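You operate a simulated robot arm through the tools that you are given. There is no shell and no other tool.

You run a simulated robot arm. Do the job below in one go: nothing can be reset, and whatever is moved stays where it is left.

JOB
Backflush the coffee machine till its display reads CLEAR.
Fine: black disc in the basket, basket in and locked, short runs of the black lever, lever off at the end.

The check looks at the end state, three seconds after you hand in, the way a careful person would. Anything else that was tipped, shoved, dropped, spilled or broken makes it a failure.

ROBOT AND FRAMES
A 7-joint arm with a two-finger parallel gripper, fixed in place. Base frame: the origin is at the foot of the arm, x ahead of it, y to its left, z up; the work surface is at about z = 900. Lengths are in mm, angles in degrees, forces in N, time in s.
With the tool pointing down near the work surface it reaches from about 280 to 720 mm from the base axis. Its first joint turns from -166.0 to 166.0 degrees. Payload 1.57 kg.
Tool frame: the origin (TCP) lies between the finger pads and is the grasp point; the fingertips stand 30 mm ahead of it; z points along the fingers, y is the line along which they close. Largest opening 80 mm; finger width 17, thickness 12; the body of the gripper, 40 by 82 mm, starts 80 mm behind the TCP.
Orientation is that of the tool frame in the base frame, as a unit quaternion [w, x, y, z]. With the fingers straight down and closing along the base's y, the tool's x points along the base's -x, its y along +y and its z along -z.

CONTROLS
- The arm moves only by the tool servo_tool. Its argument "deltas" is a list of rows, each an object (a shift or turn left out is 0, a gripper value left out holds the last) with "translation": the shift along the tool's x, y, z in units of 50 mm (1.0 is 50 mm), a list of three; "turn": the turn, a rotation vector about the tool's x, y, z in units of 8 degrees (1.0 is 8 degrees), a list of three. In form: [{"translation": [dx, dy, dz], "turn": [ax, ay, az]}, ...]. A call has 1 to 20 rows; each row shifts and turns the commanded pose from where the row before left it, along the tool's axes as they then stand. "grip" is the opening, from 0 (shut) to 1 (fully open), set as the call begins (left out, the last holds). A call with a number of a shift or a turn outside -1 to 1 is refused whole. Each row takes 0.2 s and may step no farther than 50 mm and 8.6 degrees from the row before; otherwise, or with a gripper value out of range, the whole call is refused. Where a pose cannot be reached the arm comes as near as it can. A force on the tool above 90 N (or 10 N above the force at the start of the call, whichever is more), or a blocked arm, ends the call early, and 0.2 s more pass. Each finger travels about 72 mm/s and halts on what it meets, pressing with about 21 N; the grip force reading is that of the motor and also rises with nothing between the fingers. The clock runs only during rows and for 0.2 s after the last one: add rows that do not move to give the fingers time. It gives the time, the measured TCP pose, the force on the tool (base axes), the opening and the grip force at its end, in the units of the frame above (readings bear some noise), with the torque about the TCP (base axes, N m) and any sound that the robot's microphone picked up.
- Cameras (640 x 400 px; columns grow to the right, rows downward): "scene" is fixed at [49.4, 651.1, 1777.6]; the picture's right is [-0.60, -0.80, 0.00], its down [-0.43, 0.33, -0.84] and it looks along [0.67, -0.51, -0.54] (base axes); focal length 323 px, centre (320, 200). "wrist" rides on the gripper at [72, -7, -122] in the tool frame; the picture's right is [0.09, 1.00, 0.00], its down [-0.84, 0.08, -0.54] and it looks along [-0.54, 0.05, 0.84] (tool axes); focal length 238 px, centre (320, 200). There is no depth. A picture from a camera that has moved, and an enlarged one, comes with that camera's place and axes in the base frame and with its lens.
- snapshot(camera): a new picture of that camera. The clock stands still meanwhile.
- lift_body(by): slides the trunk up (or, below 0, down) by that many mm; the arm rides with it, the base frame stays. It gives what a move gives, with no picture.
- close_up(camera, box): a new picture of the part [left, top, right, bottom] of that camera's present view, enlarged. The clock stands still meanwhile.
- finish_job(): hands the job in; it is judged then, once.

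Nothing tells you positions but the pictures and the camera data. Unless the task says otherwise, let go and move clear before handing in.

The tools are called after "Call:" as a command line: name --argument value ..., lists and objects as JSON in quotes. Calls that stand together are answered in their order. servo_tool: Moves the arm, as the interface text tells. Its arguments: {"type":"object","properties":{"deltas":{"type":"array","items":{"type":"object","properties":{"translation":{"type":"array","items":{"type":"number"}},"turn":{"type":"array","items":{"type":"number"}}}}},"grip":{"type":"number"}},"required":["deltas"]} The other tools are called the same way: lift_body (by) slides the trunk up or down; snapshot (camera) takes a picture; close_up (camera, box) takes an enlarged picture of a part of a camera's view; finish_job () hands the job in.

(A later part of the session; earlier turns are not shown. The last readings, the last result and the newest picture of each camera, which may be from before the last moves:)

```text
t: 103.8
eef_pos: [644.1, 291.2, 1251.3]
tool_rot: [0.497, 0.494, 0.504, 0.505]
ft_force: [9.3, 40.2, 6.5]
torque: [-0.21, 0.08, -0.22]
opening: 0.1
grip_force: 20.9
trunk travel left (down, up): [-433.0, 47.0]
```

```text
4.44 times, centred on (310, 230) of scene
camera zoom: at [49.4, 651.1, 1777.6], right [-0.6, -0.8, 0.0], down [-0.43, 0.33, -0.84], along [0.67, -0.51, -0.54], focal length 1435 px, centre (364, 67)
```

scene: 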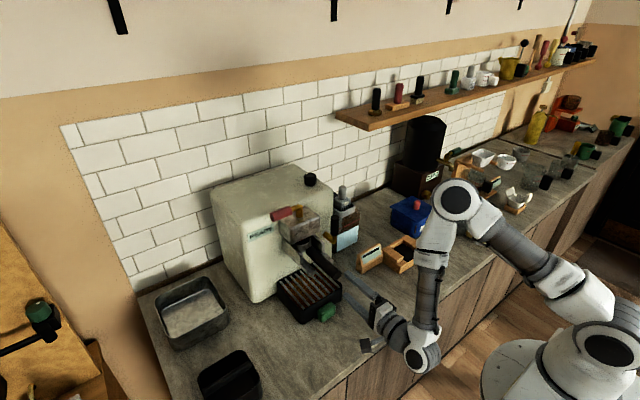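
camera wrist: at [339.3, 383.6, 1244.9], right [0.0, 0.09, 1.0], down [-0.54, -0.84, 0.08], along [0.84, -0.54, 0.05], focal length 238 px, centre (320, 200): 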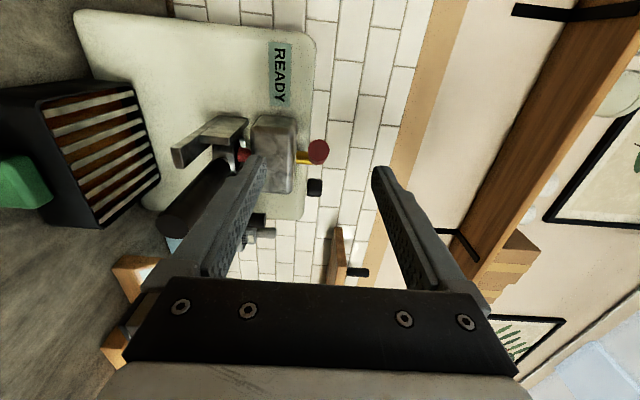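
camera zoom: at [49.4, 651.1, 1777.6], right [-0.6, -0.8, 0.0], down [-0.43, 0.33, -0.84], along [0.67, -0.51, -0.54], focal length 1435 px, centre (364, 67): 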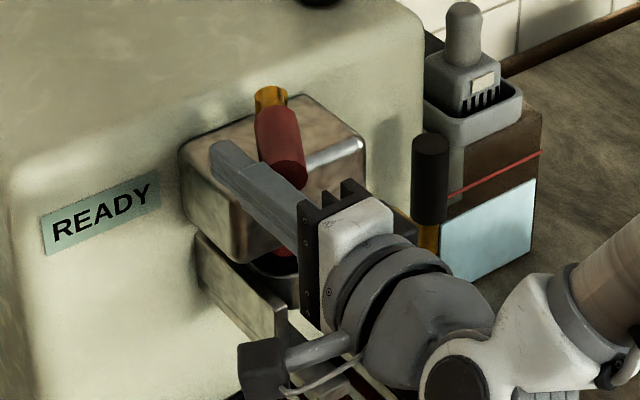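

The lever stops at the same angle whatever the basket position, so about 60° is simply its end of travel. The latch probably engages only if the basket is fully home when the lever is thrown. I'll return the lever to its start, re-seat the basket hard against its stop, and throw the lever again. First, pushing the lever back.

Call:
servo_tool --deltas '[{"translation": [0.4, 0, 0]}, {"translation": [0, 0, -0.6]}, {"translation": [0, 0, -0.8]}, {"translation": [0, 0, -0.8]}, {"translation": [-0.5, 0, -0.1]}, {"translation": [-0.22, 0, 0]}, {"translation": [0, 0, 0]}]'

Call:
snapshot --camera "wrist"

```text
t: 105.4
eef_pos: [532.0, 261.5, 1253.8]
tool_rot: [0.5, 0.499, 0.499, 0.501]
ft_force: [-0.5, 0.0, 0.2]
torque: [0.02, -0.03, 0.0]
opening: 0.0
grip_force: 21.0
trunk travel left (down, up): [-433.0, 47.0]
```

```text
taken
camera wrist: at [410.1, 332.3, 1244.6], right [0.0, 0.09, 1.0], down [-0.54, -0.84, 0.08], along [0.84, -0.54, 0.05], focal length 238 px, centre (320, 200)
```

wrist: 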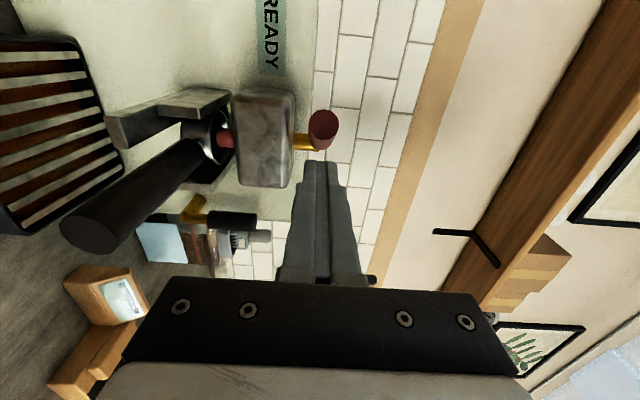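

Call:
servo_tool --deltas '[{"translation": [0.25, 0, 0.4]}, {"translation": [0, 0, 0.5]}, {"translation": [0, 0, 0.3]}, {"translation": [0, 0, 0.2]}, {"translation": [0, 0, 0]}]'

Call:
close_up --camera "scene" --box '[250, 185, 370, 275]'

Call:
close_up --camera "wrist" --box '[220, 70, 420, 250]'

```text
t: 106.6
eef_pos: [601.4, 274.2, 1252.0]
tool_rot: [0.501, 0.5, 0.499, 0.5]
ft_force: [-0.4, 1.7, 0.9]
torque: [-0.03, -0.06, -0.13]
opening: 0.1
grip_force: 20.9
trunk travel left (down, up): [-433.0, 47.0]
```

```text
4.44 times, centred on (310, 230) of scene
camera zoom: at [49.4, 651.1, 1777.6], right [-0.6, -0.8, 0.0], down [-0.43, 0.33, -0.84], along [0.67, -0.51, -0.54], focal length 1435 px, centre (364, 67)
```

zoom: 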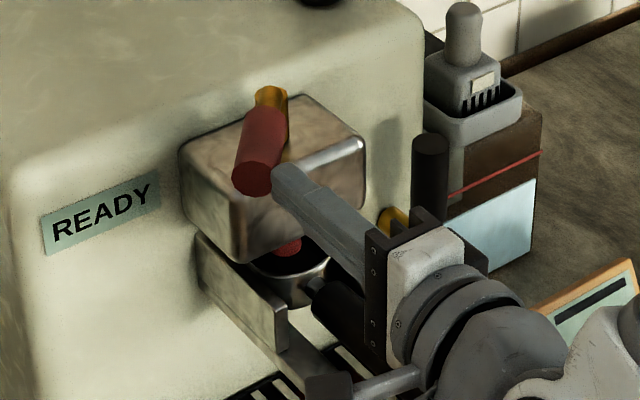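

```text
2.22 times, centred on (320, 160) of wrist
camera zoom: at [480.5, 344.9, 1244.5], right [0.0, 0.09, 1.0], down [-0.54, -0.84, 0.08], along [0.84, -0.54, 0.05], focal length 530 px, centre (320, 289)
```

zoom: 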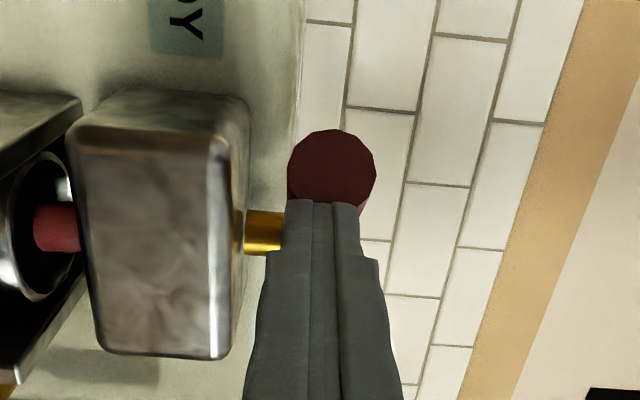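

Call:
servo_tool --deltas '[{"translation": [0.12, 0, 0.3]}, {"translation": [0.12, 0, 0.3]}, {"translation": [0.1, 0, 0.2]}, {"translation": [0, 0, 0]}]'

Call:
close_up --camera "scene" --box '[250, 185, 370, 275]'

Call:
close_up --camera "wrist" --box '[220, 70, 420, 250]'

```text
t: 107.6
eef_pos: [642.2, 291.9, 1253.2]
tool_rot: [0.5, 0.499, 0.5, 0.501]
ft_force: [0.1, -0.2, 0.1]
torque: [-0.01, 0.0, 0.0]
opening: 0.0
grip_force: 20.7
trunk travel left (down, up): [-433.0, 47.0]
```

```text
4.44 times, centred on (310, 230) of scene
camera zoom: at [49.4, 651.1, 1777.6], right [-0.6, -0.8, 0.0], down [-0.43, 0.33, -0.84], along [0.67, -0.51, -0.54], focal length 1435 px, centre (364, 67)
```

zoom: 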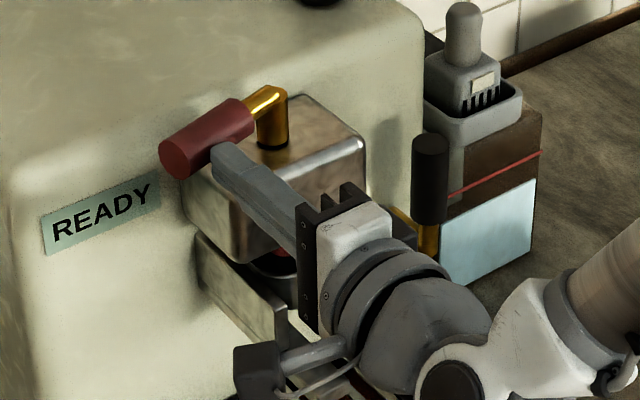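

```text
2.22 times, centred on (320, 160) of wrist
camera zoom: at [520.4, 362.0, 1244.5], right [0.0, 0.09, 1.0], down [-0.54, -0.84, 0.08], along [0.84, -0.54, 0.05], focal length 530 px, centre (320, 289)
```

zoom: 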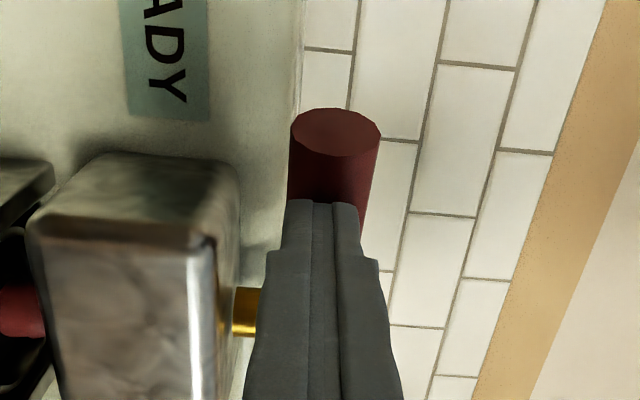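

Call:
servo_tool --deltas '[{"translation": [0.1, 0, 0.15]}, {"translation": [0.05, 0, 0.15]}, {"translation": [0, 0, 0]}]'

Call:
close_up --camera "scene" --box '[250, 185, 370, 275]'

```text
t: 108.4
eef_pos: [657.3, 299.6, 1252.7]
tool_rot: [0.5, 0.499, 0.499, 0.501]
ft_force: [-1.4, 0.8, 0.1]
torque: [-0.02, -0.01, 0.0]
opening: 0.0
grip_force: 21.3
trunk travel left (down, up): [-433.0, 47.0]
```

```text
4.44 times, centred on (310, 230) of scene
camera zoom: at [49.4, 651.1, 1777.6], right [-0.6, -0.8, 0.0], down [-0.43, 0.33, -0.84], along [0.67, -0.51, -0.54], focal length 1435 px, centre (364, 67)
```

zoom: 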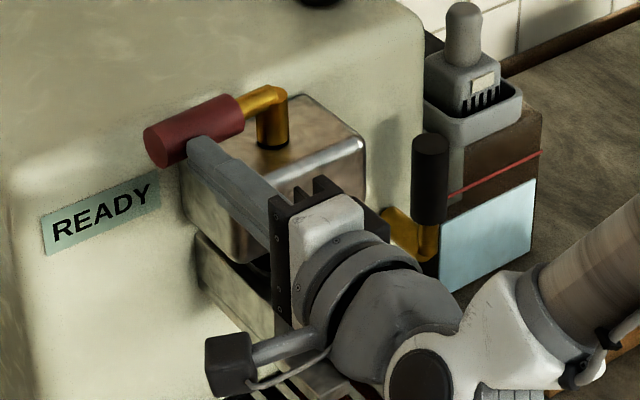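

Call:
servo_tool --deltas '[{"translation": [0, 0, 0.1]}, {"translation": [0, 0, 0.1]}, {"translation": [0, 0, 0]}]'

Call:
servo_tool --deltas '[{"translation": [0, 0, 0.1]}, {"translation": [0, 0, 0]}]'

Call:
close_up --camera "scene" --box '[220, 170, 400, 290]'

```text
t: 109.2
eef_pos: [661.5, 299.8, 1252.0]
tool_rot: [0.499, 0.5, 0.501, 0.5]
ft_force: [-35.5, -5.6, -3.7]
torque: [0.05, 0.04, -0.43]
opening: 0.0
grip_force: 21.2
trunk travel left (down, up): [-433.0, 47.0]
```

```text
t: 109.8
eef_pos: [662.7, 300.3, 1253.2]
tool_rot: [0.499, 0.499, 0.501, 0.501]
ft_force: [-66.2, -9.2, -9.3]
torque: [0.61, 0.1, -0.82]
opening: 0.0
grip_force: 21.6
trunk travel left (down, up): [-433.0, 47.0]
```

```text
3.33 times, centred on (310, 230) of scene
camera zoom: at [49.4, 651.1, 1777.6], right [-0.6, -0.8, 0.0], down [-0.43, 0.33, -0.84], along [0.67, -0.51, -0.54], focal length 1076 px, centre (353, 100)
```

zoom: 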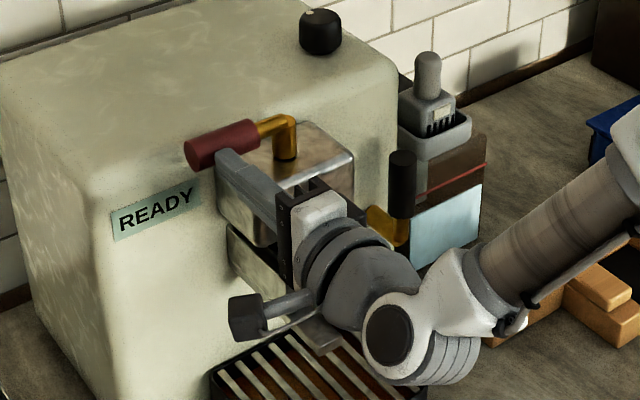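

The lever is back at its original stop. Now to push the portafilter fully home with the fingertips, with the lever open.

Call:
servo_tool --deltas '[{"translation": [0, 0, -0.3]}, {"translation": [0, 0, -0.7]}, {"translation": [0, 0, -0.9]}, {"translation": [0, 0, -0.9]}, {"translation": [0, 0, -0.9]}, {"translation": [0, 0, -0.6]}, {"translation": [-0.35, -0.6, 0]}, {"translation": [-0.35, -0.6, 0]}, {"translation": [-0.35, -0.6, 0]}, {"translation": [-0.35, -0.6, 0]}, {"translation": [-0.04, -0.3, 0]}, {"translation": [0, 0, 0]}]'

Call:
close_up --camera "scene" --box '[250, 195, 360, 275]'

Call:
snapshot --camera "wrist"

```text
t: 112.4
eef_pos: [455.0, 228.5, 1115.8]
tool_rot: [0.5, 0.499, 0.5, 0.501]
ft_force: [-0.5, -0.6, 0.1]
torque: [0.0, 0.0, 0.02]
opening: 0.0
grip_force: 21.1
trunk travel left (down, up): [-433.0, 47.0]
```

```text
5.00 times, centred on (305, 235) of scene
camera zoom: at [49.4, 651.1, 1777.6], right [-0.6, -0.8, 0.0], down [-0.43, 0.33, -0.84], along [0.67, -0.51, -0.54], focal length 1615 px, centre (395, 25)
```

zoom: 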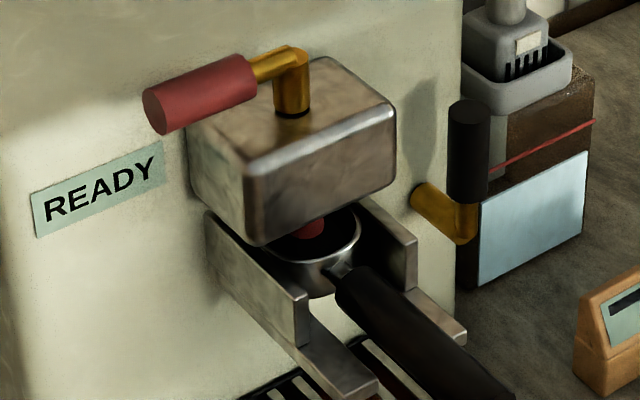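

```text
taken
camera wrist: at [334.5, 298.1, 1108.8], right [0.0, 0.09, 1.0], down [-0.54, -0.84, 0.08], along [0.84, -0.54, 0.05], focal length 238 px, centre (320, 200)
```

wrist: 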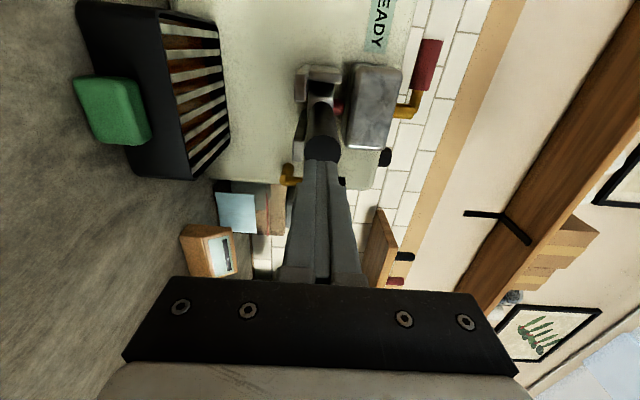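

Call:
servo_tool --deltas '[{"translation": [0, 0.04, 0.3]}, {"translation": [0, 0, 0.2]}, {"translation": [0, 0, 0.1]}, {"translation": [0, 0, 0.1]}, {"translation": [0, 0, 0]}]'

Call:
servo_tool --deltas '[{"translation": [0, 0, 0.1]}, {"translation": [0, 0, 0.06]}, {"translation": [0, 0, 0]}]'

Call:
servo_tool --deltas '[{"translation": [0, 0, 0.06]}, {"translation": [0, 0, 0]}]'

Call:
close_up --camera "scene" --box '[250, 195, 360, 275]'

```text
t: 113.6
eef_pos: [491.8, 227.2, 1119.4]
tool_rot: [0.5, 0.499, 0.5, 0.501]
ft_force: [-0.6, -0.1, 0.9]
torque: [0.03, -0.02, 0.01]
opening: 0.1
grip_force: 21.1
trunk travel left (down, up): [-433.0, 47.0]
```

```text
t: 114.4
eef_pos: [494.6, 229.2, 1119.4]
tool_rot: [0.499, 0.499, 0.501, 0.502]
ft_force: [-30.1, -0.2, -0.2]
torque: [0.21, 0.03, -0.17]
opening: 0.0
grip_force: 21.1
trunk travel left (down, up): [-433.0, 47.0]
```

```text
t: 115.0
eef_pos: [495.5, 229.3, 1119.3]
tool_rot: [0.499, 0.498, 0.502, 0.501]
ft_force: [-57.4, -0.2, -4.4]
torque: [0.61, 0.1, -0.22]
opening: 0.0
grip_force: 20.9
trunk travel left (down, up): [-433.0, 47.0]
```

```text
5.00 times, centred on (305, 235) of scene
camera zoom: at [49.4, 651.1, 1777.6], right [-0.6, -0.8, 0.0], down [-0.43, 0.33, -0.84], along [0.67, -0.51, -0.54], focal length 1615 px, centre (395, 25)
```

zoom: 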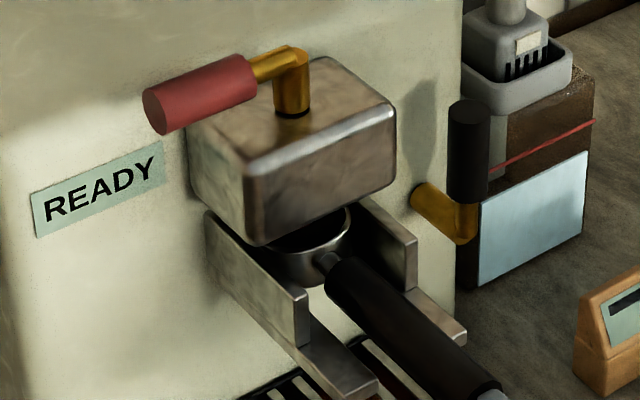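

It reaches the same stop, so the basket is fully home against the machine face (x≈735). I'll test whether it's held in this lever position: grip the handle and tug lightly.

Call:
servo_tool --deltas '[{"translation": [0, 0, -0.3]}, {"translation": [0, 0, -0.4]}, {"translation": [0, 0, 0]}]'

Call:
servo_tool --deltas '[{"translation": [0, 0, 0]}, {"translation": [0, 0, 0]}, {"translation": [0, 0, 0.4]}, {"translation": [0, 0, 0.7]}, {"translation": [0, 0, 0.7]}, {"translation": [0, 0, 0.5]}, {"translation": [0, 0, 0]}]' --grip 0.8

Call:
servo_tool --deltas '[{"translation": [0, 0, 0]}, {"translation": [0, 0, 0]}, {"translation": [0, 0, 0]}, {"translation": [0, 0, 0]}]' --grip 0

Call:
servo_tool --deltas '[{"translation": [0, 0, -0.04]}, {"translation": [0, 0, -0.04]}, {"translation": [0, 0, -0.04]}, {"translation": [0, 0, 0]}]'

```text
t: 115.8
eef_pos: [467.7, 226.1, 1119.6]
tool_rot: [0.5, 0.5, 0.499, 0.5]
ft_force: [0.2, 0.3, 0.3]
torque: [-0.01, 0.04, 0.0]
opening: 0.0
grip_force: 21.7
trunk travel left (down, up): [-433.0, 47.0]
```

```text
t: 117.4
eef_pos: [584.4, 228.2, 1119.2]
tool_rot: [0.499, 0.499, 0.501, 0.501]
ft_force: [-1.1, 0.6, 0.3]
torque: [0.02, 0.02, -0.01]
opening: 64.1
grip_force: 0.1
trunk travel left (down, up): [-433.0, 47.0]
```

```text
t: 118.4
eef_pos: [583.9, 226.8, 1118.6]
tool_rot: [0.5, 0.499, 0.5, 0.5]
ft_force: [0.6, 0.3, -0.1]
torque: [-0.01, 0.15, 0.0]
opening: 30.7
grip_force: 20.9
trunk travel left (down, up): [-433.0, 47.0]
```

```text
t: 119.4
eef_pos: [576.4, 227.6, 1118.3]
tool_rot: [0.499, 0.499, 0.501, 0.5]
ft_force: [1.7, -0.6, -0.4]
torque: [0.0, 0.31, 0.03]
opening: 31.2
grip_force: 21.1
trunk travel left (down, up): [-433.0, 47.0]
```

It slides out freely in this position too. I'll look closely at the group for another locking feature.

Call:
close_up --camera "scene" --box '[288, 232, 338, 268]'

Call:
close_up --camera "wrist" --box '[260, 60, 360, 150]'

Call:
close_up --camera "scene" --box '[275, 195, 325, 235]'

```text
11.11 times, centred on (313, 250) of scene
camera zoom: at [49.4, 651.1, 1777.6], right [-0.6, -0.8, 0.0], down [-0.43, 0.33, -0.84], along [0.67, -0.51, -0.54], focal length 3588 px, centre (398, -356)
```

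zoom: 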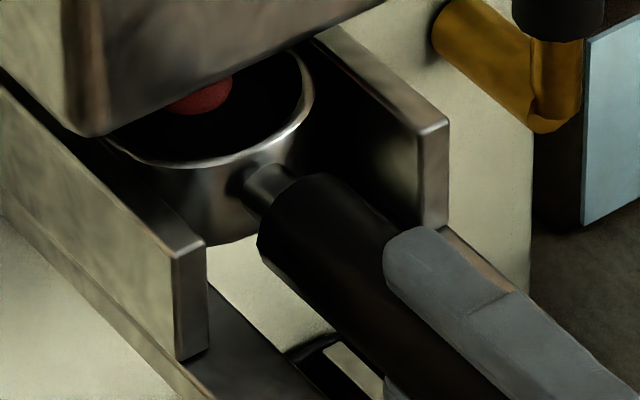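

```text
4.44 times, centred on (310, 105) of wrist
camera zoom: at [455.2, 298.0, 1111.2], right [0.0, 0.09, 1.0], down [-0.54, -0.84, 0.08], along [0.84, -0.54, 0.05], focal length 1059 px, centre (364, 622)
```

zoom: 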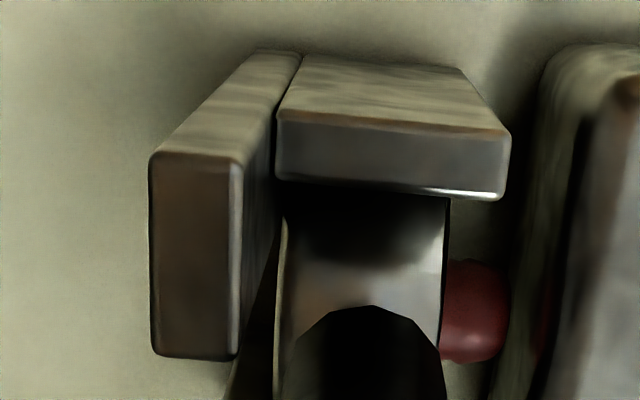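

```text
10.00 times, centred on (300, 215) of scene
camera zoom: at [49.4, 651.1, 1777.6], right [-0.6, -0.8, 0.0], down [-0.43, 0.33, -0.84], along [0.67, -0.51, -0.54], focal length 3230 px, centre (520, 50)
```

zoom: 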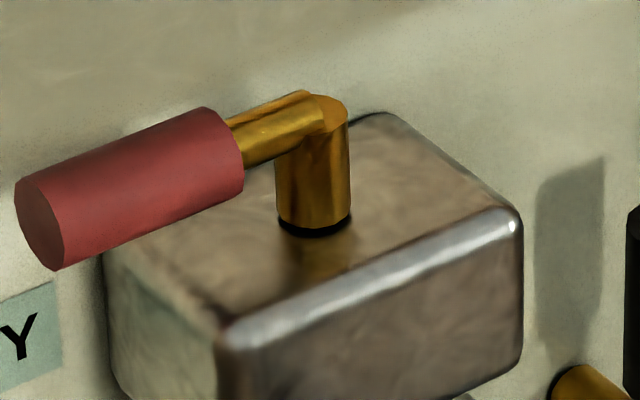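

Nothing else obvious from here. A real portafilter locks by turning its handle, so while I hold it I'll push it home and gently try turning the handle a few degrees to the right, watching forces and display.

Call:
servo_tool --deltas '[{"translation": [0, 0, 0.08]}, {"translation": [0, 0, 0.07]}, {"translation": [0, 0, 0]}]'

Call:
servo_tool --deltas '[{"translation": [-0.171, 0, 0.006], "turn": [0, 0.5, 0]}, {"translation": [-0.171, 0, 0.006], "turn": [0, 0.5, 0]}, {"translation": [0, 0, 0]}]'

Call:
close_up --camera "scene" --box '[250, 195, 360, 275]'

```text
t: 120.2
eef_pos: [583.3, 226.2, 1119.7]
tool_rot: [0.5, 0.499, 0.501, 0.501]
ft_force: [-4.4, 0.2, -0.7]
torque: [0.06, 0.25, -0.13]
opening: 30.7
grip_force: 20.9
trunk travel left (down, up): [-433.0, 47.0]
```

```text
t: 121.0
eef_pos: [584.7, 216.8, 1119.1]
tool_rot: [0.46, 0.46, 0.536, 0.537]
ft_force: [3.0, 30.8, -4.9]
torque: [0.23, 0.93, 0.49]
opening: 31.1
grip_force: 20.9
trunk travel left (down, up): [-433.0, 47.0]
```

```text
5.00 times, centred on (305, 235) of scene
camera zoom: at [49.4, 651.1, 1777.6], right [-0.6, -0.8, 0.0], down [-0.43, 0.33, -0.84], along [0.67, -0.51, -0.54], focal length 1615 px, centre (395, 25)
```

zoom: 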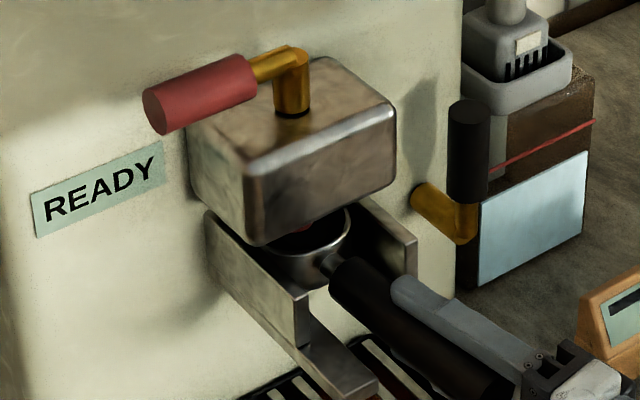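

The handle is blocked after a few degrees, so twisting isn't the lock. I'll undo that and bring it back straight.

Call:
servo_tool --deltas '[{"translation": [0.171, 0, 0.006], "turn": [0, -0.5, 0]}, {"translation": [0.171, 0, 0.006], "turn": [0, -0.5, 0]}, {"translation": [0, 0, 0]}]'

Call:
close_up --camera "scene" --box '[250, 195, 360, 275]'

```text
t: 121.8
eef_pos: [584.6, 224.1, 1119.4]
tool_rot: [0.502, 0.5, 0.499, 0.499]
ft_force: [0.1, -1.6, -3.5]
torque: [0.02, 0.5, -0.21]
opening: 31.0
grip_force: 20.7
trunk travel left (down, up): [-433.0, 47.0]
```

```text
5.00 times, centred on (305, 235) of scene
camera zoom: at [49.4, 651.1, 1777.6], right [-0.6, -0.8, 0.0], down [-0.43, 0.33, -0.84], along [0.67, -0.51, -0.54], focal length 1615 px, centre (395, 25)
```

zoom: 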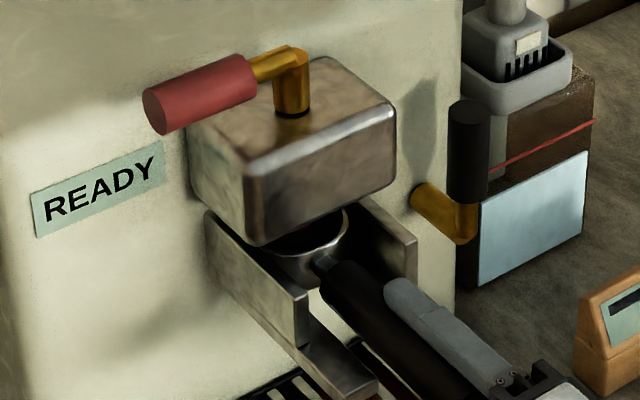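

Call:
servo_tool --deltas '[{"translation": [0.07, 0, 0]}, {"translation": [0, -0.01, 0.03]}, {"translation": [0, 0, 0]}]'

Call:
servo_tool --deltas '[{"translation": [0, 0, 0]}, {"translation": [0, 0, 0]}, {"translation": [0, 0, 0]}]' --grip 0.45

Call:
close_up --camera "wrist" --box '[200, 40, 440, 290]'

```text
t: 122.6
eef_pos: [585.3, 228.7, 1119.4]
tool_rot: [0.499, 0.5, 0.501, 0.501]
ft_force: [-6.2, -8.2, -3.9]
torque: [-0.04, 0.51, -0.41]
opening: 30.8
grip_force: 20.9
trunk travel left (down, up): [-433.0, 47.0]
```

```text
t: 123.4
eef_pos: [585.3, 230.5, 1118.8]
tool_rot: [0.499, 0.499, 0.5, 0.501]
ft_force: [-0.8, 1.0, -0.4]
torque: [-0.02, 0.0, 0.01]
opening: 36.1
grip_force: 0.0
trunk travel left (down, up): [-433.0, 47.0]
```

```text
1.60 times, centred on (320, 165) of wrist
camera zoom: at [463.8, 301.1, 1111.0], right [0.0, 0.09, 1.0], down [-0.54, -0.84, 0.08], along [0.84, -0.54, 0.05], focal length 381 px, centre (320, 256)
```

zoom: 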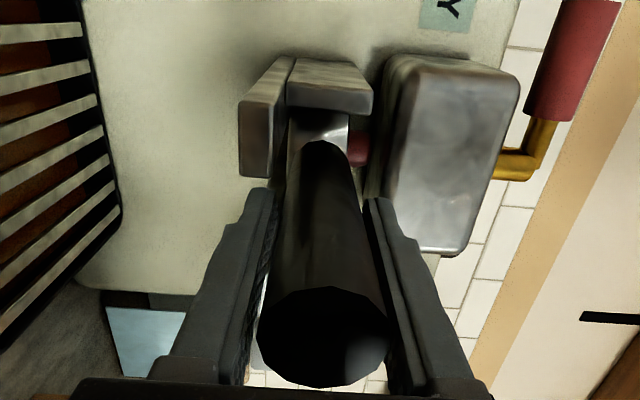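

The twist is undone and the basket is home and centred. I'll throw the red lever again with the basket fully in, listening and watching the display. First, back out and up to the lever.

Call:
servo_tool --deltas '[{"translation": [-0.02, 0, 0]}, {"translation": [0, 0, 0]}, {"translation": [0, 0, -0.4]}, {"translation": [0, 0, -0.7]}, {"translation": [0, 0, -0.8]}, {"translation": [0, 0, -0.6]}, {"translation": [0.3, 0.5, 0]}, {"translation": [0.4, 0.6, 0]}, {"translation": [0.4, 0.6, 0]}, {"translation": [0.3, 0.6, 0]}, {"translation": [0, 0.4, 0]}, {"translation": [0, 0, 0]}]' --grip 0.8

Call:
close_up --camera "scene" --box '[250, 195, 360, 275]'

Call:
snapshot --camera "wrist"

```text
t: 126.0
eef_pos: [460.5, 300.0, 1255.1]
tool_rot: [0.501, 0.499, 0.5, 0.501]
ft_force: [-0.4, -0.4, -0.6]
torque: [-0.02, -0.02, 0.01]
opening: 64.1
grip_force: 0.1
trunk travel left (down, up): [-433.0, 47.0]
```

```text
5.00 times, centred on (305, 235) of scene
camera zoom: at [49.4, 651.1, 1777.6], right [-0.6, -0.8, 0.0], down [-0.43, 0.33, -0.84], along [0.67, -0.51, -0.54], focal length 1615 px, centre (395, 25)
```

zoom: 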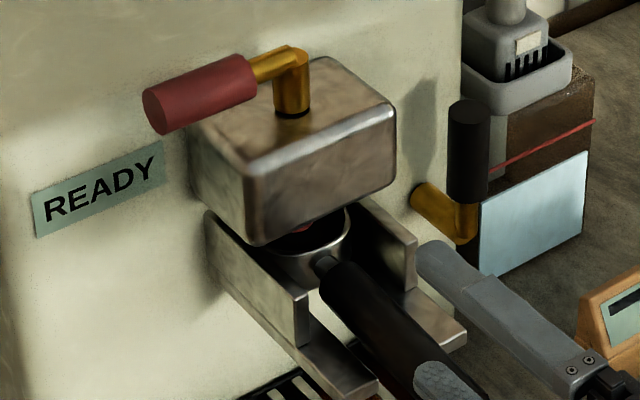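

```text
taken
camera wrist: at [339.2, 370.1, 1246.3], right [0.0, 0.09, 1.0], down [-0.54, -0.84, 0.08], along [0.84, -0.54, 0.05], focal length 238 px, centre (320, 200)
```

wrist: 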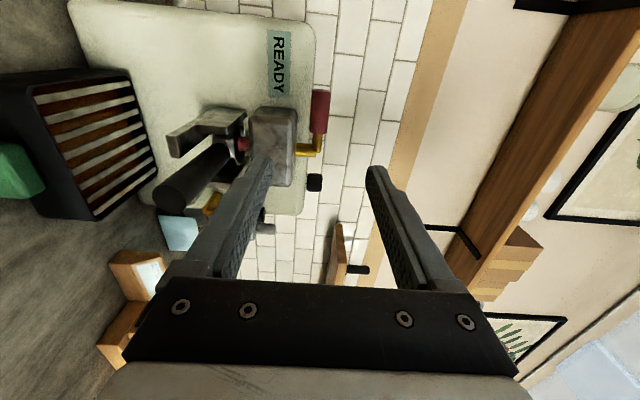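

Call:
servo_tool --deltas '[{"translation": [0, -0.02, 0.6]}, {"translation": [0, 0, 0.9]}, {"translation": [0, 0, 0.9]}, {"translation": [0, 0, 0.9]}, {"translation": [0, 0, 0.9]}, {"translation": [0, 0, 0.55]}, {"translation": [0, 0, 0.15]}, {"translation": [0, 0, 0]}]'

Call:
servo_tool --deltas '[{"translation": [0, 0, 0]}, {"translation": [0, 0, 0]}, {"translation": [0, 0, 0]}, {"translation": [0, 0, 0]}]' --grip 0

```text
t: 127.8
eef_pos: [706.4, 300.5, 1252.8]
tool_rot: [0.5, 0.499, 0.5, 0.501]
ft_force: [0.0, -0.1, 0.6]
torque: [-0.04, -0.01, -0.01]
opening: 64.1
grip_force: 0.0
trunk travel left (down, up): [-433.0, 47.0]
```

```text
t: 128.8
eef_pos: [706.1, 301.1, 1254.7]
tool_rot: [0.501, 0.498, 0.499, 0.502]
ft_force: [5.3, 1.7, 8.6]
torque: [-0.05, 0.03, 0.32]
opening: 27.6
grip_force: 38.0
trunk travel left (down, up): [-433.0, 47.0]
```

I'll swing it while rotating the tool together with the lever, so it doesn't slip this time.

Call:
servo_tool --deltas '[{"translation": [-0.0035, 0, -0.1], "turn": [0, 0.5, 0]}, {"translation": [-0.007, 0, -0.15], "turn": [0, 0.75, 0]}, {"translation": [-0.01, 0, -0.175], "turn": [0, 0.875, 0]}, {"translation": [-0.01, 0, -0.175], "turn": [0, 0.875, 0]}, {"translation": [0, 0, 0]}]'

Call:
close_up --camera "scene" --box '[220, 170, 400, 290]'

```text
t: 130.0
eef_pos: [676.5, 295.3, 1254.6]
tool_rot: [0.385, 0.384, 0.592, 0.595]
ft_force: [13.2, 6.3, 15.2]
torque: [0.04, 0.03, 0.94]
opening: 27.4
grip_force: 38.2
trunk travel left (down, up): [-433.0, 47.0]
```

```text
3.33 times, centred on (310, 230) of scene
camera zoom: at [49.4, 651.1, 1777.6], right [-0.6, -0.8, 0.0], down [-0.43, 0.33, -0.84], along [0.67, -0.51, -0.54], focal length 1076 px, centre (353, 100)
```

zoom: 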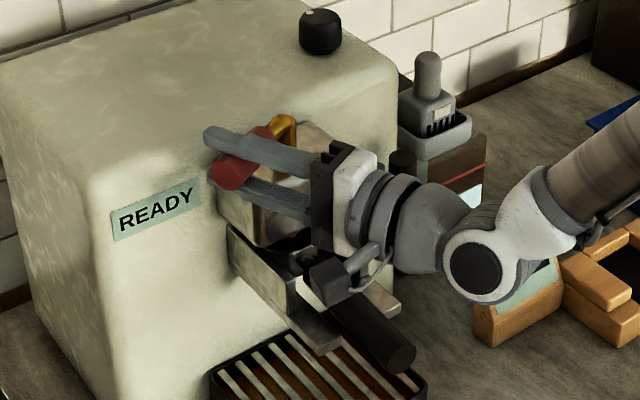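

Call:
servo_tool --deltas '[{"translation": [-0.01, 0, -0.175], "turn": [0, 0.875, 0]}, {"translation": [-0.01, 0, -0.175], "turn": [0, 0.875, 0]}, {"translation": [-0.01, 0, -0.175], "turn": [0, 0.875, 0]}, {"translation": [0, 0, 0]}]'

Call:
close_up --camera "scene" --box '[220, 170, 400, 290]'

Call:
snapshot --camera "wrist"

```text
t: 131.0
eef_pos: [655.2, 278.6, 1255.8]
tool_rot: [0.27, 0.269, 0.652, 0.655]
ft_force: [11.1, 5.7, 20.4]
torque: [0.09, 0.13, 0.84]
opening: 27.3
grip_force: 37.7
trunk travel left (down, up): [-433.0, 47.0]
```

```text
3.33 times, centred on (310, 230) of scene
camera zoom: at [49.4, 651.1, 1777.6], right [-0.6, -0.8, 0.0], down [-0.43, 0.33, -0.84], along [0.67, -0.51, -0.54], focal length 1076 px, centre (353, 100)
```

zoom: 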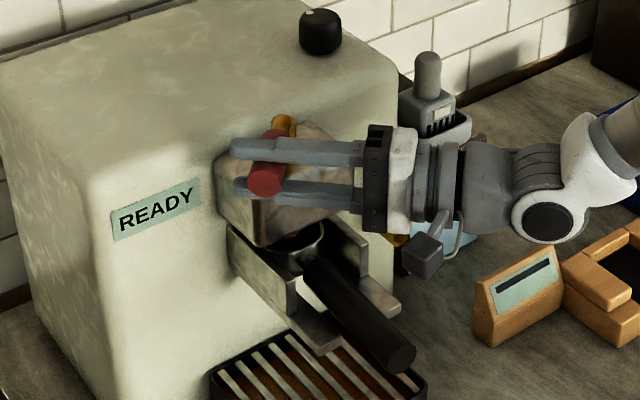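

```text
taken
camera wrist: at [518.0, 242.4, 1246.6], right [-0.07, 0.06, 1.0], down [0.21, -0.97, 0.08], along [0.97, 0.22, 0.05], focal length 238 px, centre (320, 200)
```

wrist: 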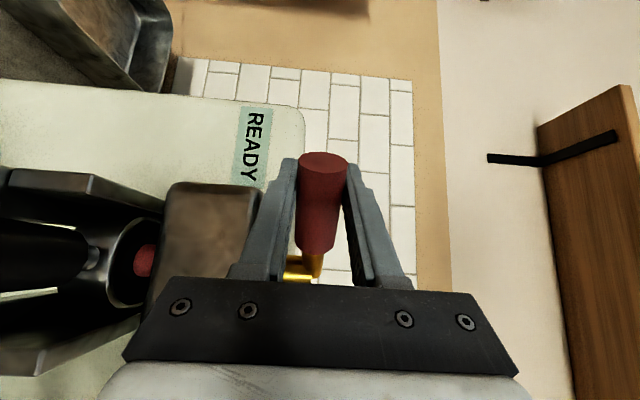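

Call:
servo_tool --deltas '[{"translation": [-0.0085, 0, -0.15], "turn": [0, 0.75, 0]}, {"translation": [-0.0085, 0, -0.15], "turn": [0, 0.75, 0]}, {"translation": [0, 0, 0]}]'

Call:
servo_tool --deltas '[{"translation": [-0.0035, 0, -0.1], "turn": [0, 0.5, 0]}, {"translation": [0, 0, 0]}]'

Call:
close_up --camera "scene" --box '[220, 170, 400, 290]'

Call:
snapshot --camera "wrist"

```text
t: 131.8
eef_pos: [645.4, 267.5, 1256.3]
tool_rot: [0.201, 0.199, 0.676, 0.68]
ft_force: [12.1, 5.6, 24.1]
torque: [0.03, 0.2, 0.8]
opening: 27.5
grip_force: 38.0
trunk travel left (down, up): [-433.0, 47.0]
```

```text
t: 132.4
eef_pos: [642.5, 263.4, 1255.2]
tool_rot: [0.178, 0.176, 0.683, 0.686]
ft_force: [13.4, 11.0, 25.1]
torque: [0.05, 0.13, -0.72]
opening: 27.6
grip_force: 38.3
trunk travel left (down, up): [-433.0, 47.0]
```

```text
3.33 times, centred on (310, 230) of scene
camera zoom: at [49.4, 651.1, 1777.6], right [-0.6, -0.8, 0.0], down [-0.43, 0.33, -0.84], along [0.67, -0.51, -0.54], focal length 1076 px, centre (353, 100)
```

zoom: 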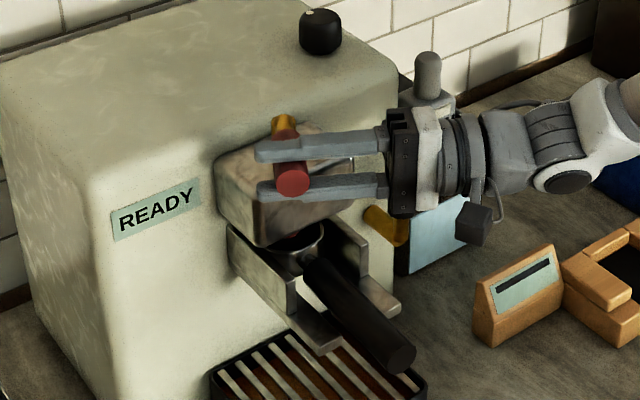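

```text
taken
camera wrist: at [521.1, 190.5, 1246.4], right [-0.09, 0.04, 1.0], down [0.47, -0.88, 0.08], along [0.88, 0.48, 0.06], focal length 238 px, centre (320, 200)
```

wrist: 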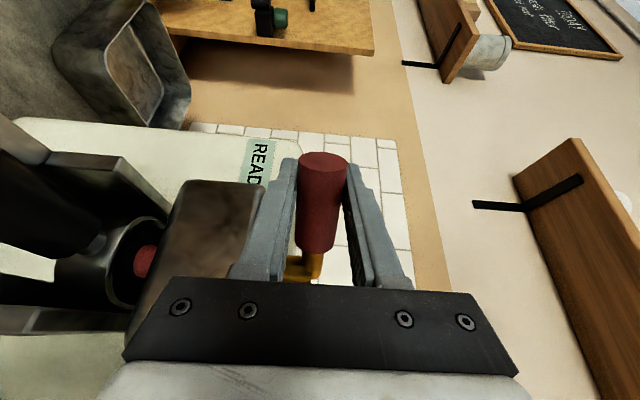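

The lever is at its 60° stop with the basket fully in. I'll release it, back out and straighten the tool.

Call:
servo_tool --deltas '[{"translation": [0, 0, 0]}, {"translation": [0, 0, 0]}, {"translation": [0, 0, -0.4]}, {"translation": [0, 0, -0.8]}, {"translation": [0, 0, -0.8]}, {"translation": [0, 0, -0.6]}, {"translation": [0, 0, 0]}]' --grip 0.8

Call:
close_up --camera "scene" --box '[220, 170, 400, 290]'

Call:
snapshot --camera "wrist"

```text
t: 134.0
eef_pos: [578.7, 148.6, 1251.9]
tool_rot: [0.176, 0.176, 0.684, 0.686]
ft_force: [0.1, 0.1, -0.1]
torque: [0.03, 0.0, 0.0]
opening: 64.3
grip_force: 0.1
trunk travel left (down, up): [-433.0, 47.0]
```

```text
3.33 times, centred on (310, 230) of scene
camera zoom: at [49.4, 651.1, 1777.6], right [-0.6, -0.8, 0.0], down [-0.43, 0.33, -0.84], along [0.67, -0.51, -0.54], focal length 1076 px, centre (353, 100)
```

zoom: 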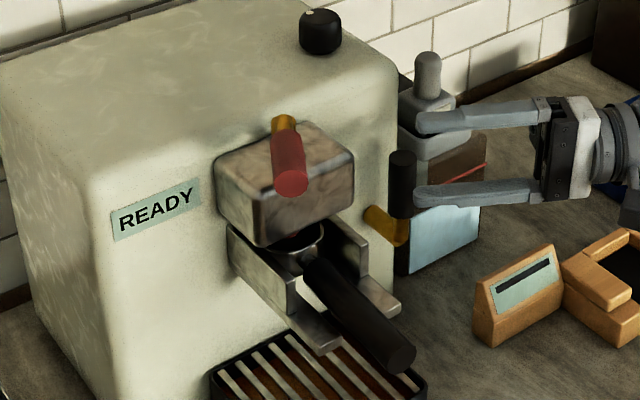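

```text
taken
camera wrist: at [457.3, 75.4, 1244.8], right [-0.08, 0.04, 1.0], down [0.47, -0.88, 0.08], along [0.88, 0.48, 0.05], focal length 238 px, centre (320, 200)
```

wrist: 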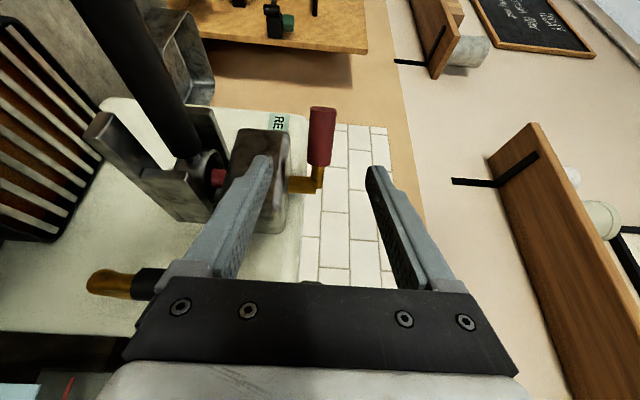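

Call:
servo_tool --deltas '[{"translation": [0, 0, -0.6], "turn": [0, -0.9375, 0]}, {"translation": [0, 0, -0.6], "turn": [0, -0.9375, 0]}, {"translation": [0, 0, -0.4], "turn": [0, -0.9375, 0]}, {"turn": [0, -0.9375, 0]}, {"turn": [0, -0.9375, 0]}, {"turn": [0, -0.9375, 0]}, {"turn": [0, -0.9375, 0]}, {"turn": [0, -0.9375, 0]}, {"translation": [0, 0, 0]}]'

```text
t: 136.0
eef_pos: [533.4, 83.7, 1252.4]
tool_rot: [0.496, 0.494, 0.505, 0.505]
ft_force: [-0.8, -1.0, -0.2]
torque: [-0.02, 0.0, -0.02]
opening: 63.9
grip_force: 0.0
trunk travel left (down, up): [-433.0, 47.0]
```

Call:
servo_tool --deltas '[{"translation": [0, 0, -0.7], "turn": [0, -0.125, 0]}, {"translation": [0.3, 0, -0.65]}, {"translation": [0.5, -0.6, 0]}, {"translation": [0.6, -0.6, 0]}, {"translation": [0.6, -0.6, 0]}, {"translation": [0.5, -0.5, 0]}, {"translation": [0.38, -0.37, 0]}, {"translation": [0, 0, 0]}]'

Call:
snapshot --camera "wrist"

```text
t: 137.8
eef_pos: [488.2, 238.7, 1119.0]
tool_rot: [0.5, 0.499, 0.501, 0.501]
ft_force: [-1.6, 0.3, 0.4]
torque: [0.03, 0.03, 0.0]
opening: 64.0
grip_force: 0.1
out of reach, approached as far as the arm can: row 2
trunk travel left (down, up): [-433.0, 47.0]
```

```text
taken
camera wrist: at [366.7, 309.3, 1110.9], right [0.0, 0.09, 1.0], down [-0.54, -0.84, 0.08], along [0.84, -0.54, 0.05], focal length 238 px, centre (320, 200)
```

wrist: 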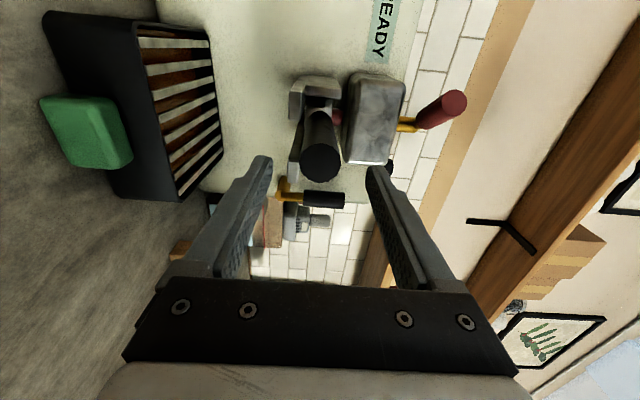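

Call:
servo_tool --deltas '[{"translation": [0, 0, 0.5]}, {"translation": [0, 0, 0.7]}, {"translation": [-0.04, 0, 0.7]}, {"translation": [0, 0, 0]}]'

Call:
close_up --camera "wrist" --box '[200, 40, 440, 290]'

Call:
close_up --camera "scene" --box '[250, 195, 360, 275]'

```text
t: 138.8
eef_pos: [583.8, 235.3, 1119.4]
tool_rot: [0.499, 0.499, 0.5, 0.501]
ft_force: [0.1, 0.8, 0.9]
torque: [0.0, -0.01, 0.02]
opening: 63.8
grip_force: 0.1
trunk travel left (down, up): [-433.0, 47.0]
```

```text
1.60 times, centred on (320, 165) of wrist
camera zoom: at [462.1, 306.8, 1111.7], right [0.0, 0.09, 1.0], down [-0.54, -0.84, 0.08], along [0.84, -0.54, 0.05], focal length 381 px, centre (320, 256)
```

zoom: 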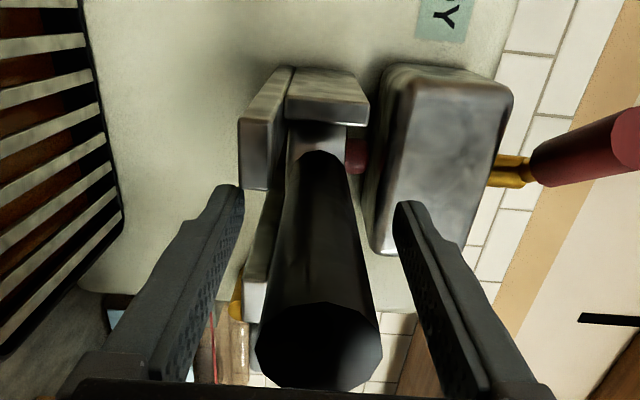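

```text
5.00 times, centred on (305, 235) of scene
camera zoom: at [49.4, 651.1, 1777.6], right [-0.6, -0.8, 0.0], down [-0.43, 0.33, -0.84], along [0.67, -0.51, -0.54], focal length 1615 px, centre (395, 25)
```

zoom: 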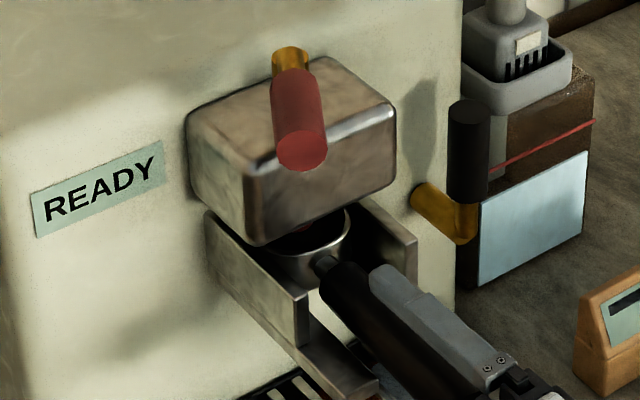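

The handle was left about 4° off straight by my twist test. I'll grip it and straighten it, then tug-test.

Call:
servo_tool --deltas '[{"translation": [0, 0, 0]}, {"translation": [0, 0, 0]}, {"translation": [0, 0, 0]}, {"translation": [0, 0, 0]}]' --grip 0

Call:
servo_tool --deltas '[{"translation": [-0.092, 0, -0.002], "turn": [0, 0.27, 0]}, {"translation": [-0.092, 0, -0.002], "turn": [0, 0.27, 0]}, {"translation": [0, 0, 0]}]'

Call:
servo_tool --deltas '[{"translation": [0, 0, -0.04]}, {"translation": [0, 0, -0.04]}, {"translation": [0, 0, -0.04]}, {"translation": [0, 0, 0]}]'

Call:
close_up --camera "scene" --box '[250, 195, 360, 275]'

```text
t: 139.8
eef_pos: [583.1, 237.3, 1118.6]
tool_rot: [0.499, 0.5, 0.5, 0.5]
ft_force: [-0.5, -0.5, -0.4]
torque: [0.03, 0.19, -0.05]
opening: 30.9
grip_force: 20.8
trunk travel left (down, up): [-433.0, 47.0]
```

```text
t: 140.6
eef_pos: [583.4, 227.5, 1119.5]
tool_rot: [0.481, 0.48, 0.519, 0.519]
ft_force: [0.7, 1.2, 0.3]
torque: [0.01, 0.33, 0.14]
opening: 30.8
grip_force: 21.0
trunk travel left (down, up): [-433.0, 47.0]
```

```text
t: 141.6
eef_pos: [576.8, 226.1, 1120.4]
tool_rot: [0.481, 0.48, 0.518, 0.52]
ft_force: [0.7, -0.5, 0.0]
torque: [-0.07, 0.26, 0.07]
opening: 30.8
grip_force: 21.2
trunk travel left (down, up): [-433.0, 47.0]
```

```text
5.00 times, centred on (305, 235) of scene
camera zoom: at [49.4, 651.1, 1777.6], right [-0.6, -0.8, 0.0], down [-0.43, 0.33, -0.84], along [0.67, -0.51, -0.54], focal length 1615 px, centre (395, 25)
```

zoom: 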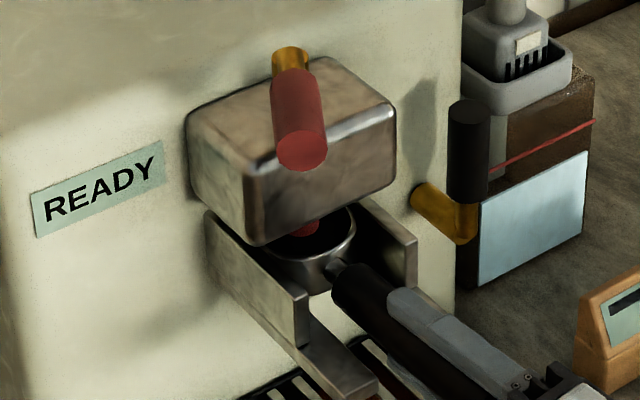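

The red lever doesn't hold it either. In the earlier twist, the torque shows the resistance came from my lower finger hitting the ledge end, not from the handle. I'll re-grip nearer the handle's end, clear of the ledges, and try the twist properly.

Call:
servo_tool --deltas '[{"translation": [0, 0, 0.07]}, {"translation": [0, 0, 0.08]}, {"translation": [0, 0, 0]}]'

Call:
servo_tool --deltas '[{"translation": [0, -0.02, 0]}, {"translation": [0, 0, 0]}, {"translation": [0, 0, -0.2], "turn": [0, -0.27, 0]}, {"translation": [0, 0, -0.35], "turn": [0, -0.27, 0]}, {"translation": [0, 0, 0]}]' --grip 0.6

Call:
close_up --camera "wrist" --box '[200, 40, 440, 290]'

```text
t: 142.4
eef_pos: [584.0, 226.6, 1119.4]
tool_rot: [0.481, 0.48, 0.518, 0.519]
ft_force: [-9.9, -1.3, 0.6]
torque: [0.0, 0.18, -0.43]
opening: 31.0
grip_force: 20.9
trunk travel left (down, up): [-433.0, 47.0]
```

```text
t: 143.6
eef_pos: [556.8, 226.2, 1117.3]
tool_rot: [0.5, 0.5, 0.499, 0.501]
ft_force: [-0.6, -0.7, -0.5]
torque: [-0.02, -0.03, 0.01]
opening: 47.9
grip_force: 0.0
trunk travel left (down, up): [-433.0, 47.0]
```

```text
1.60 times, centred on (320, 165) of wrist
camera zoom: at [436.1, 296.4, 1110.4], right [0.0, 0.09, 1.0], down [-0.54, -0.84, 0.08], along [0.84, -0.54, 0.05], focal length 381 px, centre (320, 256)
```

zoom: 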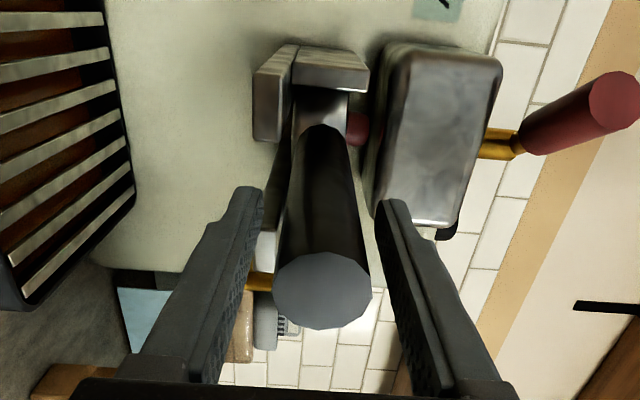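

Call:
servo_tool --deltas '[{"translation": [0, 0.02, 0]}, {"translation": [0, 0, 0]}, {"translation": [0, 0, 0]}, {"translation": [0, 0, 0]}]' --grip 0

Call:
servo_tool --deltas '[{"translation": [-0.208, 0, 0.007], "turn": [0, 0.5, 0]}, {"translation": [-0.208, 0, 0.007], "turn": [0, 0.5, 0]}, {"translation": [0, 0, 0]}]'

Call:
close_up --camera "scene" --box '[250, 195, 360, 275]'

```text
t: 144.6
eef_pos: [558.6, 225.8, 1118.8]
tool_rot: [0.5, 0.499, 0.5, 0.501]
ft_force: [0.0, 0.4, 0.2]
torque: [0.09, 0.23, 0.02]
opening: 31.1
grip_force: 21.4
trunk travel left (down, up): [-433.0, 47.0]
```

```text
t: 145.4
eef_pos: [558.5, 206.3, 1118.9]
tool_rot: [0.463, 0.463, 0.535, 0.535]
ft_force: [-1.1, 12.0, -0.5]
torque: [-0.03, 0.37, 0.24]
opening: 31.0
grip_force: 21.0
trunk travel left (down, up): [-433.0, 47.0]
```

```text
5.00 times, centred on (305, 235) of scene
camera zoom: at [49.4, 651.1, 1777.6], right [-0.6, -0.8, 0.0], down [-0.43, 0.33, -0.84], along [0.67, -0.51, -0.54], focal length 1615 px, centre (395, 25)
```

zoom: 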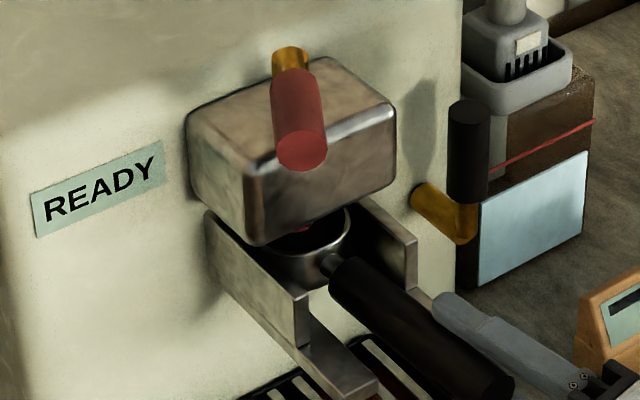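

Call:
servo_tool --deltas '[{"translation": [-0.208, 0, 0.007], "turn": [0, 0.5, 0]}, {"translation": [0, 0, 0]}]'

Call:
close_up --camera "wrist" --box '[200, 40, 440, 290]'

Call:
close_up --camera "scene" --box '[270, 220, 370, 290]'

```text
t: 146.0
eef_pos: [560.5, 196.3, 1118.5]
tool_rot: [0.444, 0.444, 0.55, 0.551]
ft_force: [-3.4, 10.7, 0.4]
torque: [0.06, 0.19, 0.16]
opening: 30.9
grip_force: 21.1
trunk travel left (down, up): [-433.0, 47.0]
```

```text
1.60 times, centred on (320, 165) of wrist
camera zoom: at [427.1, 239.1, 1111.1], right [-0.02, 0.09, 1.0], down [-0.35, -0.93, 0.08], along [0.94, -0.35, 0.05], focal length 381 px, centre (320, 256)
```

zoom: 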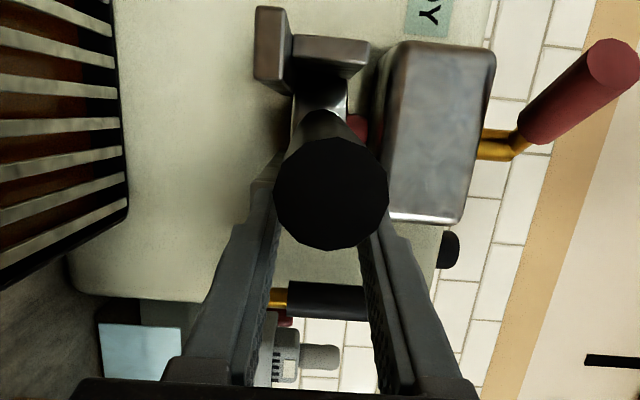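

```text
5.71 times, centred on (320, 255) of scene
camera zoom: at [49.4, 651.1, 1777.6], right [-0.6, -0.8, 0.0], down [-0.43, 0.33, -0.84], along [0.67, -0.51, -0.54], focal length 1845 px, centre (320, -114)
```

zoom: 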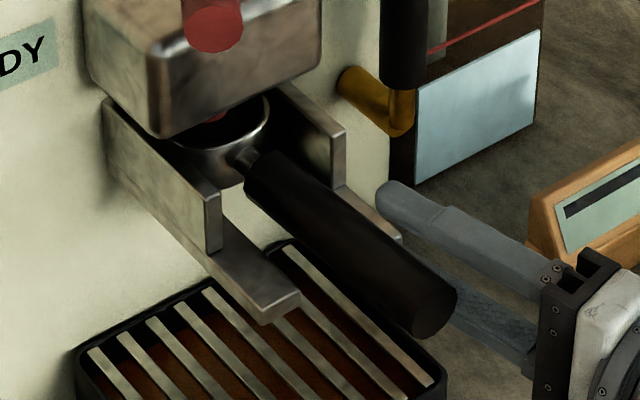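

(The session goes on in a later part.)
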